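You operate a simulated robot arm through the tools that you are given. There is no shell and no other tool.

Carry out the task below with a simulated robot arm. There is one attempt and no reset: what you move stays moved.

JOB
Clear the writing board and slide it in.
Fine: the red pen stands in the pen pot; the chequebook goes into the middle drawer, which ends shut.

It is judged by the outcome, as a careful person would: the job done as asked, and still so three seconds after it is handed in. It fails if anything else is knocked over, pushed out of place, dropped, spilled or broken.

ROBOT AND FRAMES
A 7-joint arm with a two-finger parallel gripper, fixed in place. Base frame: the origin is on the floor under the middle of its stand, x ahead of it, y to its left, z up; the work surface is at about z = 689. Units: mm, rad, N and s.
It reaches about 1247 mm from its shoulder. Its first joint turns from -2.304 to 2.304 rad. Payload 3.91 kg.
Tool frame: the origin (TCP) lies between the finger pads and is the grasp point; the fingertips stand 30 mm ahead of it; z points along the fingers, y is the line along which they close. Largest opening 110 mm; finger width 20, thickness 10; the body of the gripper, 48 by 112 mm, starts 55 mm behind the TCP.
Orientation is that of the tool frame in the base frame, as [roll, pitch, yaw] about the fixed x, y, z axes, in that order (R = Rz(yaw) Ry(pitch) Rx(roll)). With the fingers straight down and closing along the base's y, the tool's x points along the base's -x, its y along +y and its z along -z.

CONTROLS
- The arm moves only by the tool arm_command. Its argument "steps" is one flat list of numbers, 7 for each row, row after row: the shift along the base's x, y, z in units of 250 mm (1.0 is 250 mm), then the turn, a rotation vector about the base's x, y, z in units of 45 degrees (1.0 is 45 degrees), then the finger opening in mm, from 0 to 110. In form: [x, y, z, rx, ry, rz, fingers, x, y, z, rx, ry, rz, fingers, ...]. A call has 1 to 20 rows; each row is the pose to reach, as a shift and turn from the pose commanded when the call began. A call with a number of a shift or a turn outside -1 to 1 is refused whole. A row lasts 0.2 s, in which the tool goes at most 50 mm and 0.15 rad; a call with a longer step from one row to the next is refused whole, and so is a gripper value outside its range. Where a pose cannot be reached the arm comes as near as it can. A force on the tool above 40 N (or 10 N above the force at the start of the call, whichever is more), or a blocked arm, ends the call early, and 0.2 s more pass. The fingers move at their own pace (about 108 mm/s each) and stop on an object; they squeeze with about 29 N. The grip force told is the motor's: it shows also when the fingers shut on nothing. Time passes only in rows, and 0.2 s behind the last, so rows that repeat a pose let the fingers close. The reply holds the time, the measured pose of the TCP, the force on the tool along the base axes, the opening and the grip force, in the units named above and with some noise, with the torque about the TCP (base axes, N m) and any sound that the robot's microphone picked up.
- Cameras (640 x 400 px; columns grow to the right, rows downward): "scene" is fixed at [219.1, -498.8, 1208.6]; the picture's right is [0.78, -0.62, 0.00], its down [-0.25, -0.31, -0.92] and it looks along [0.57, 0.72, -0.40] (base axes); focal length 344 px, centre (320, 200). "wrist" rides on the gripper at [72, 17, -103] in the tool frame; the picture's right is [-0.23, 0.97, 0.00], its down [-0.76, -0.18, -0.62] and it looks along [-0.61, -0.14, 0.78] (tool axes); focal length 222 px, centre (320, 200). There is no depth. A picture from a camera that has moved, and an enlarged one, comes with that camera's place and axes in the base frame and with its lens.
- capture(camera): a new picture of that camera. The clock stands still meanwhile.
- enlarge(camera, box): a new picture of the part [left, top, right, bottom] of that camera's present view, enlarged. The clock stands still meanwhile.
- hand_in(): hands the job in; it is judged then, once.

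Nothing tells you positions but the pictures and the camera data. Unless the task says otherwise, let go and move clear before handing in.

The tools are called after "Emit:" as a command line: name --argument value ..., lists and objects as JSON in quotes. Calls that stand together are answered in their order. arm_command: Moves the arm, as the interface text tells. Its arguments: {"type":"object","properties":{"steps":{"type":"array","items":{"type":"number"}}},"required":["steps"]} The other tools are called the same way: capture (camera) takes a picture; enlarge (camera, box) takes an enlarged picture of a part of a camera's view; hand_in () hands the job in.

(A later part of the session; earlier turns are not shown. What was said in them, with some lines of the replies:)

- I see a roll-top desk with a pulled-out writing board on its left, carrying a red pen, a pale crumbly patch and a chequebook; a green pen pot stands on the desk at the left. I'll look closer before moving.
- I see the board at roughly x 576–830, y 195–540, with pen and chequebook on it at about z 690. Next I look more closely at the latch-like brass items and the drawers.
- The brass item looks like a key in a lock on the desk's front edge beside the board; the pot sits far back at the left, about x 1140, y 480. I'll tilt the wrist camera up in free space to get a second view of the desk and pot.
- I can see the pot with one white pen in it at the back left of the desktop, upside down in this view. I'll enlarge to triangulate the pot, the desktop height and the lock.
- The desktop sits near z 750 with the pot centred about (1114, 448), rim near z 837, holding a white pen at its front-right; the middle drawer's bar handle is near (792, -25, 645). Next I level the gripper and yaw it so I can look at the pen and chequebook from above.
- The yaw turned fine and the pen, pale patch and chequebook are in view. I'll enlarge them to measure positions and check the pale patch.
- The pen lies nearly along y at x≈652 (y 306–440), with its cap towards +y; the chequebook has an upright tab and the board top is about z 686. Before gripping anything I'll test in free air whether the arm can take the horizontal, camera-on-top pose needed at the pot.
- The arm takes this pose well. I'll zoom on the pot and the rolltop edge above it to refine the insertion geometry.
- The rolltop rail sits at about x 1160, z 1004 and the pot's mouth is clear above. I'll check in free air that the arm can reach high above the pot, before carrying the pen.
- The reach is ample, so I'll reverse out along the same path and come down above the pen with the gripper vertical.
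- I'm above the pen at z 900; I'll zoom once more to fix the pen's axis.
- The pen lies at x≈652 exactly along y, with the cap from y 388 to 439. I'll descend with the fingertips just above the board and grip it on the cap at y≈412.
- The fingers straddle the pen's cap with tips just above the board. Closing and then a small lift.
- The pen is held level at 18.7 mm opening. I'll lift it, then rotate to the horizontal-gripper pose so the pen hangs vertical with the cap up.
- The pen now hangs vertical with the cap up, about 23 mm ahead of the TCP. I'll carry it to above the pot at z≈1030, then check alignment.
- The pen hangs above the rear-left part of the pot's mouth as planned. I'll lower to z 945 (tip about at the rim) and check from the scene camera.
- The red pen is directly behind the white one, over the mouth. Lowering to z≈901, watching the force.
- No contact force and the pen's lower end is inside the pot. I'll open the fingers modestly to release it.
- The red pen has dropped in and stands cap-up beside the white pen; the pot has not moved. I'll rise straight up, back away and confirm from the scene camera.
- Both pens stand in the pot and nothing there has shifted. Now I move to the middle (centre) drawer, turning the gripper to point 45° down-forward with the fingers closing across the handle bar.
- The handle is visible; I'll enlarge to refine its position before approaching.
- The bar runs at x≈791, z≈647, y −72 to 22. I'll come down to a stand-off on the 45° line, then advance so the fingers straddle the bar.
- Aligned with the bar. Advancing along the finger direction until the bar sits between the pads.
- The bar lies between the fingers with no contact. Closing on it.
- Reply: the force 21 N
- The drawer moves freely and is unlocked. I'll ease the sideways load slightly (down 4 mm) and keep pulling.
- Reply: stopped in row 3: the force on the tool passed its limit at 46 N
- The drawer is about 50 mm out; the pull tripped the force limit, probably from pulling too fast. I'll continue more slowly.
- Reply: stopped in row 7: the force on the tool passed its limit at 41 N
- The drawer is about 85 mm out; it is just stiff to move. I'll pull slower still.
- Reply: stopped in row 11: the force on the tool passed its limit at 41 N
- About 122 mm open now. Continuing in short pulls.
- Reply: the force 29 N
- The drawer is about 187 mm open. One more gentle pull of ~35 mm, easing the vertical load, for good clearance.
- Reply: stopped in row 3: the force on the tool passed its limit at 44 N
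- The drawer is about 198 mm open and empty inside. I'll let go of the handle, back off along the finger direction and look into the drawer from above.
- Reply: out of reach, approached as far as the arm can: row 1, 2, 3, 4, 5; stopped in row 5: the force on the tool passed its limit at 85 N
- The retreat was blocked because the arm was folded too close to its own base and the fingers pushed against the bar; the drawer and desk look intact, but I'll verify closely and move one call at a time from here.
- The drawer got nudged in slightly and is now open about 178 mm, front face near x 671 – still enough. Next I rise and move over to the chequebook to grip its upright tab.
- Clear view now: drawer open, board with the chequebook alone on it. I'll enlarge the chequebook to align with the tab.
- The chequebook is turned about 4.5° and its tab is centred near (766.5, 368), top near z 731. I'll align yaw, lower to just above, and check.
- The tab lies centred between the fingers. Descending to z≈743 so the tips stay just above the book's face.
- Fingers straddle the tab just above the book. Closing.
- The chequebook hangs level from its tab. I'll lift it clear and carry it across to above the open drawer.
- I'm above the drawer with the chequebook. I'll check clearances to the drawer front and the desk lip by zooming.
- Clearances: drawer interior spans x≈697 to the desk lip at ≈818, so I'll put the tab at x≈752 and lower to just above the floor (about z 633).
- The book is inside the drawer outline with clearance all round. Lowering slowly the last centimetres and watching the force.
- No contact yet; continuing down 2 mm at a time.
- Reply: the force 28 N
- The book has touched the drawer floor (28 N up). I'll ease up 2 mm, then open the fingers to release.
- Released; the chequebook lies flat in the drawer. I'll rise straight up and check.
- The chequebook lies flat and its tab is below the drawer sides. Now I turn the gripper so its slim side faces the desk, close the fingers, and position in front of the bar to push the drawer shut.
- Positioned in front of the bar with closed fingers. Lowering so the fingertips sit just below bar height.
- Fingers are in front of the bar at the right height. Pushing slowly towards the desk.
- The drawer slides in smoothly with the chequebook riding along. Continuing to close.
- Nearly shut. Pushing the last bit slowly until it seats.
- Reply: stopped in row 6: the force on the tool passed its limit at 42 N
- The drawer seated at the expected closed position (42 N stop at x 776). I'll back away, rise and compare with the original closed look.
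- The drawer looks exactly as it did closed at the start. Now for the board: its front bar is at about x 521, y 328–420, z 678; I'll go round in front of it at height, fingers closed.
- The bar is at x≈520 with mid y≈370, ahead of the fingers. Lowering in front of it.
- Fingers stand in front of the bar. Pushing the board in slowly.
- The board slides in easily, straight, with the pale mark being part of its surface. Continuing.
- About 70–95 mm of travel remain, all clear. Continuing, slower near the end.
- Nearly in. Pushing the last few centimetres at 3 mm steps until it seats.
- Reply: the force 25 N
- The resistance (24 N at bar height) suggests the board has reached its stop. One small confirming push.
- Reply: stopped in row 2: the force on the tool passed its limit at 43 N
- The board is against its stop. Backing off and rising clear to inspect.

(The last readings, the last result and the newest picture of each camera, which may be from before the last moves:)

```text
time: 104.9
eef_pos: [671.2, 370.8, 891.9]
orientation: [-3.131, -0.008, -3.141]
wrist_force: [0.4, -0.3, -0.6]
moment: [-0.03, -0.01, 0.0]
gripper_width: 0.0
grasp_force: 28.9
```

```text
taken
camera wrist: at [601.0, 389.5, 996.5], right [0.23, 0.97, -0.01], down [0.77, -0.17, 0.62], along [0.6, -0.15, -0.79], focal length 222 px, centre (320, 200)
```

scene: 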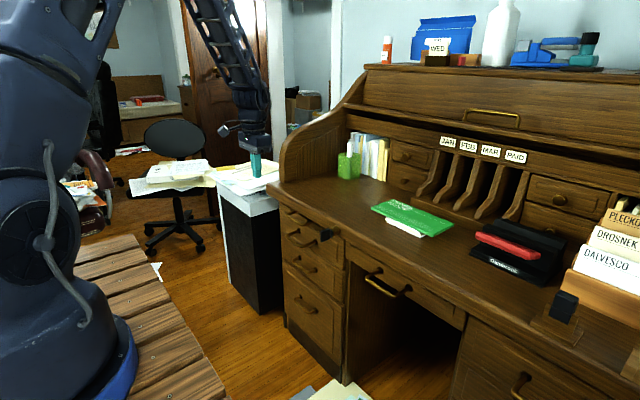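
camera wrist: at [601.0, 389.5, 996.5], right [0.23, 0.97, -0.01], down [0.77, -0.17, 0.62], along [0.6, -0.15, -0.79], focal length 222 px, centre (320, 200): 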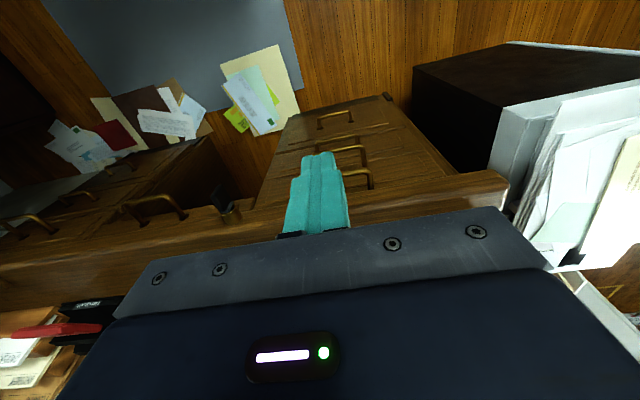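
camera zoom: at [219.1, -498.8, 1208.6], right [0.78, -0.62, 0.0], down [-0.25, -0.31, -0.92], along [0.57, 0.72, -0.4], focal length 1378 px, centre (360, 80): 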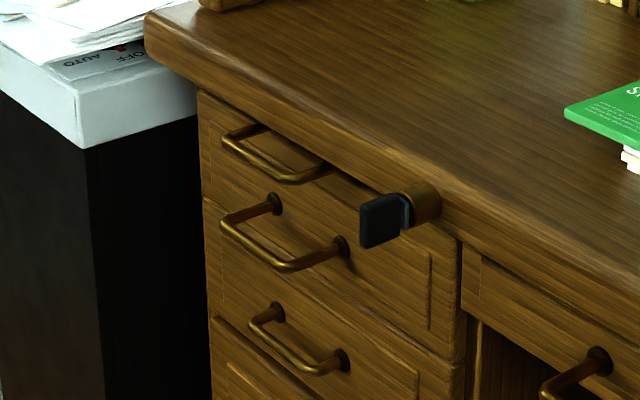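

The board is fully in with only its bar showing, and the drawer is shut. I'll open the fingers, move up to a neutral position and do a final check of everything.

Emit:
arm_command --steps '[0, -0.06, 0.12, 0, 0, 0, 20, 0, -0.14, 0.26, 0, 0, 0, 40, 0, -0.24, 0.4, 0, 0, 0, 60, 0, -0.34, 0.52, 0, 0, 0, 60, 0, -0.44, 0.62, 0, 0, 0, 60, 0, -0.44, 0.62, 0, 0, 0, 60]'

Emit:
capture --camera "scene"

Emit:
enlarge --camera "scene" --box '[320, 110, 400, 190]'

Emit:
enlarge --camera "scene" --box '[320, 120, 560, 270]'

Emit:
enlarge --camera "scene" --box '[270, 190, 480, 340]'

Emit:
capture --camera "wrist"

```text
time: 106.3
eef_pos: [672.5, 261.1, 1046.9]
orientation: [-3.13, -0.01, -3.139]
wrist_force: [0.3, 0.5, -0.4]
moment: [0.02, 0.01, 0.01]
gripper_width: 60.2
grasp_force: 0.1
```

```text
taken
```

scene: 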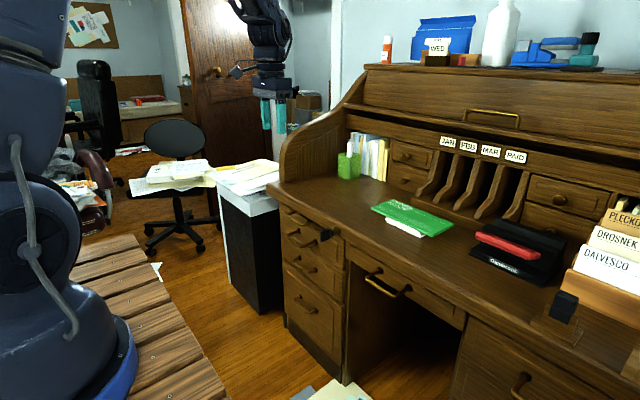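

```text
5.00 times, centred on (360, 150) of scene
camera zoom: at [219.1, -498.8, 1208.6], right [0.78, -0.62, 0.0], down [-0.25, -0.31, -0.92], along [0.57, 0.72, -0.4], focal length 1722 px, centre (120, 450)
```

zoom: 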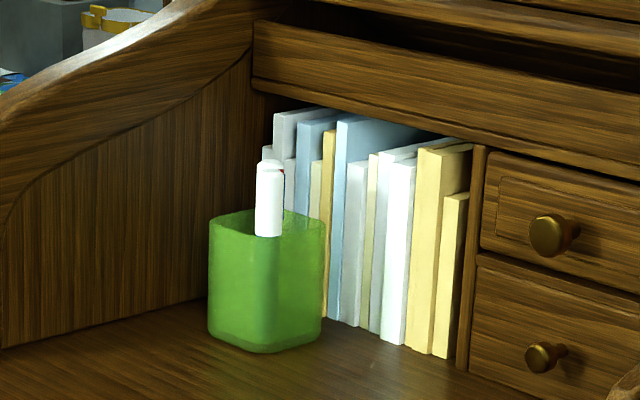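

```text
2.67 times, centred on (440, 195) of scene
camera zoom: at [219.1, -498.8, 1208.6], right [0.78, -0.62, 0.0], down [-0.25, -0.31, -0.92], along [0.57, 0.72, -0.4], focal length 919 px, centre (0, 213)
```

zoom: 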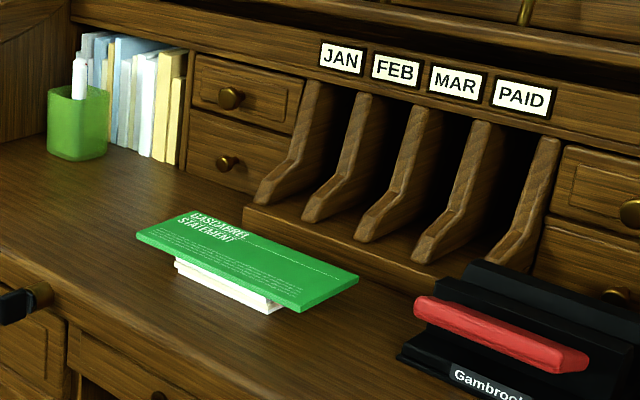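

```text
2.67 times, centred on (375, 265) of scene
camera zoom: at [219.1, -498.8, 1208.6], right [0.78, -0.62, 0.0], down [-0.25, -0.31, -0.92], along [0.57, 0.72, -0.4], focal length 919 px, centre (173, 27)
```

zoom: 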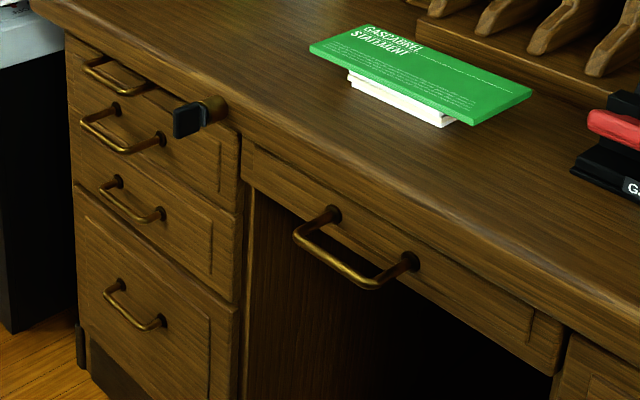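

```text
taken
camera wrist: at [601.4, 279.0, 1151.7], right [0.23, 0.97, -0.01], down [0.77, -0.17, 0.62], along [0.6, -0.15, -0.79], focal length 222 px, centre (320, 200)
```

wrist: 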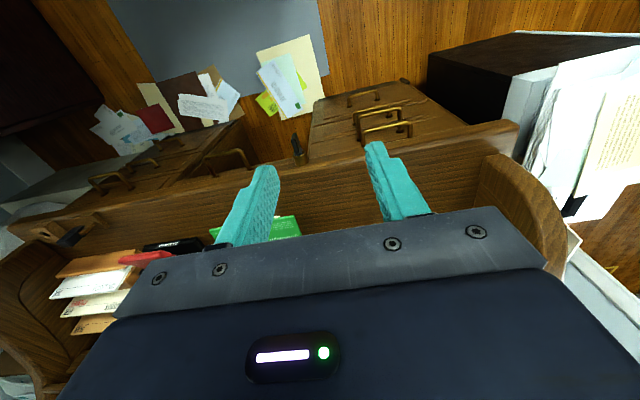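

The red pen stands cap-up in the pot beside the white one. The chequebook lies in the shut middle (centre) drawer, the board is empty and fully slid in, nothing else has moved, and the gripper is clear. Handing in.

Emit:
hand_in

```text
The job is handed in.
```

The job is done and handed in; the final pictures show everything in place, but I don't have the judge's result.

- **Red pen:** it stands cap-up in the pen pot, beside the white pen that was already there. I let it drop the last few centimetres into the pot, and the pot did not move.
- **Chequebook:** it lies flat in the drawer over the kneehole, which is shut. The side units of the desk also have drawers, but I took "the middle drawer" to mean the centre one.
- **Writing board:** it is empty and pushed in against its stop, with only its brass bar showing. I left the pale patch on it alone; it moved with the board and looked like part of its surface.

One thing went wrong along the way. After I let go of the drawer handle, the arm could not back off as planned and the fingers pressed on the handle with about 85 N. The drawer slid in slightly, but I saw no damage, and it closed to exactly where it was at the start.

Nothing else on the desk was moved or knocked over, and the gripper is open and clear.
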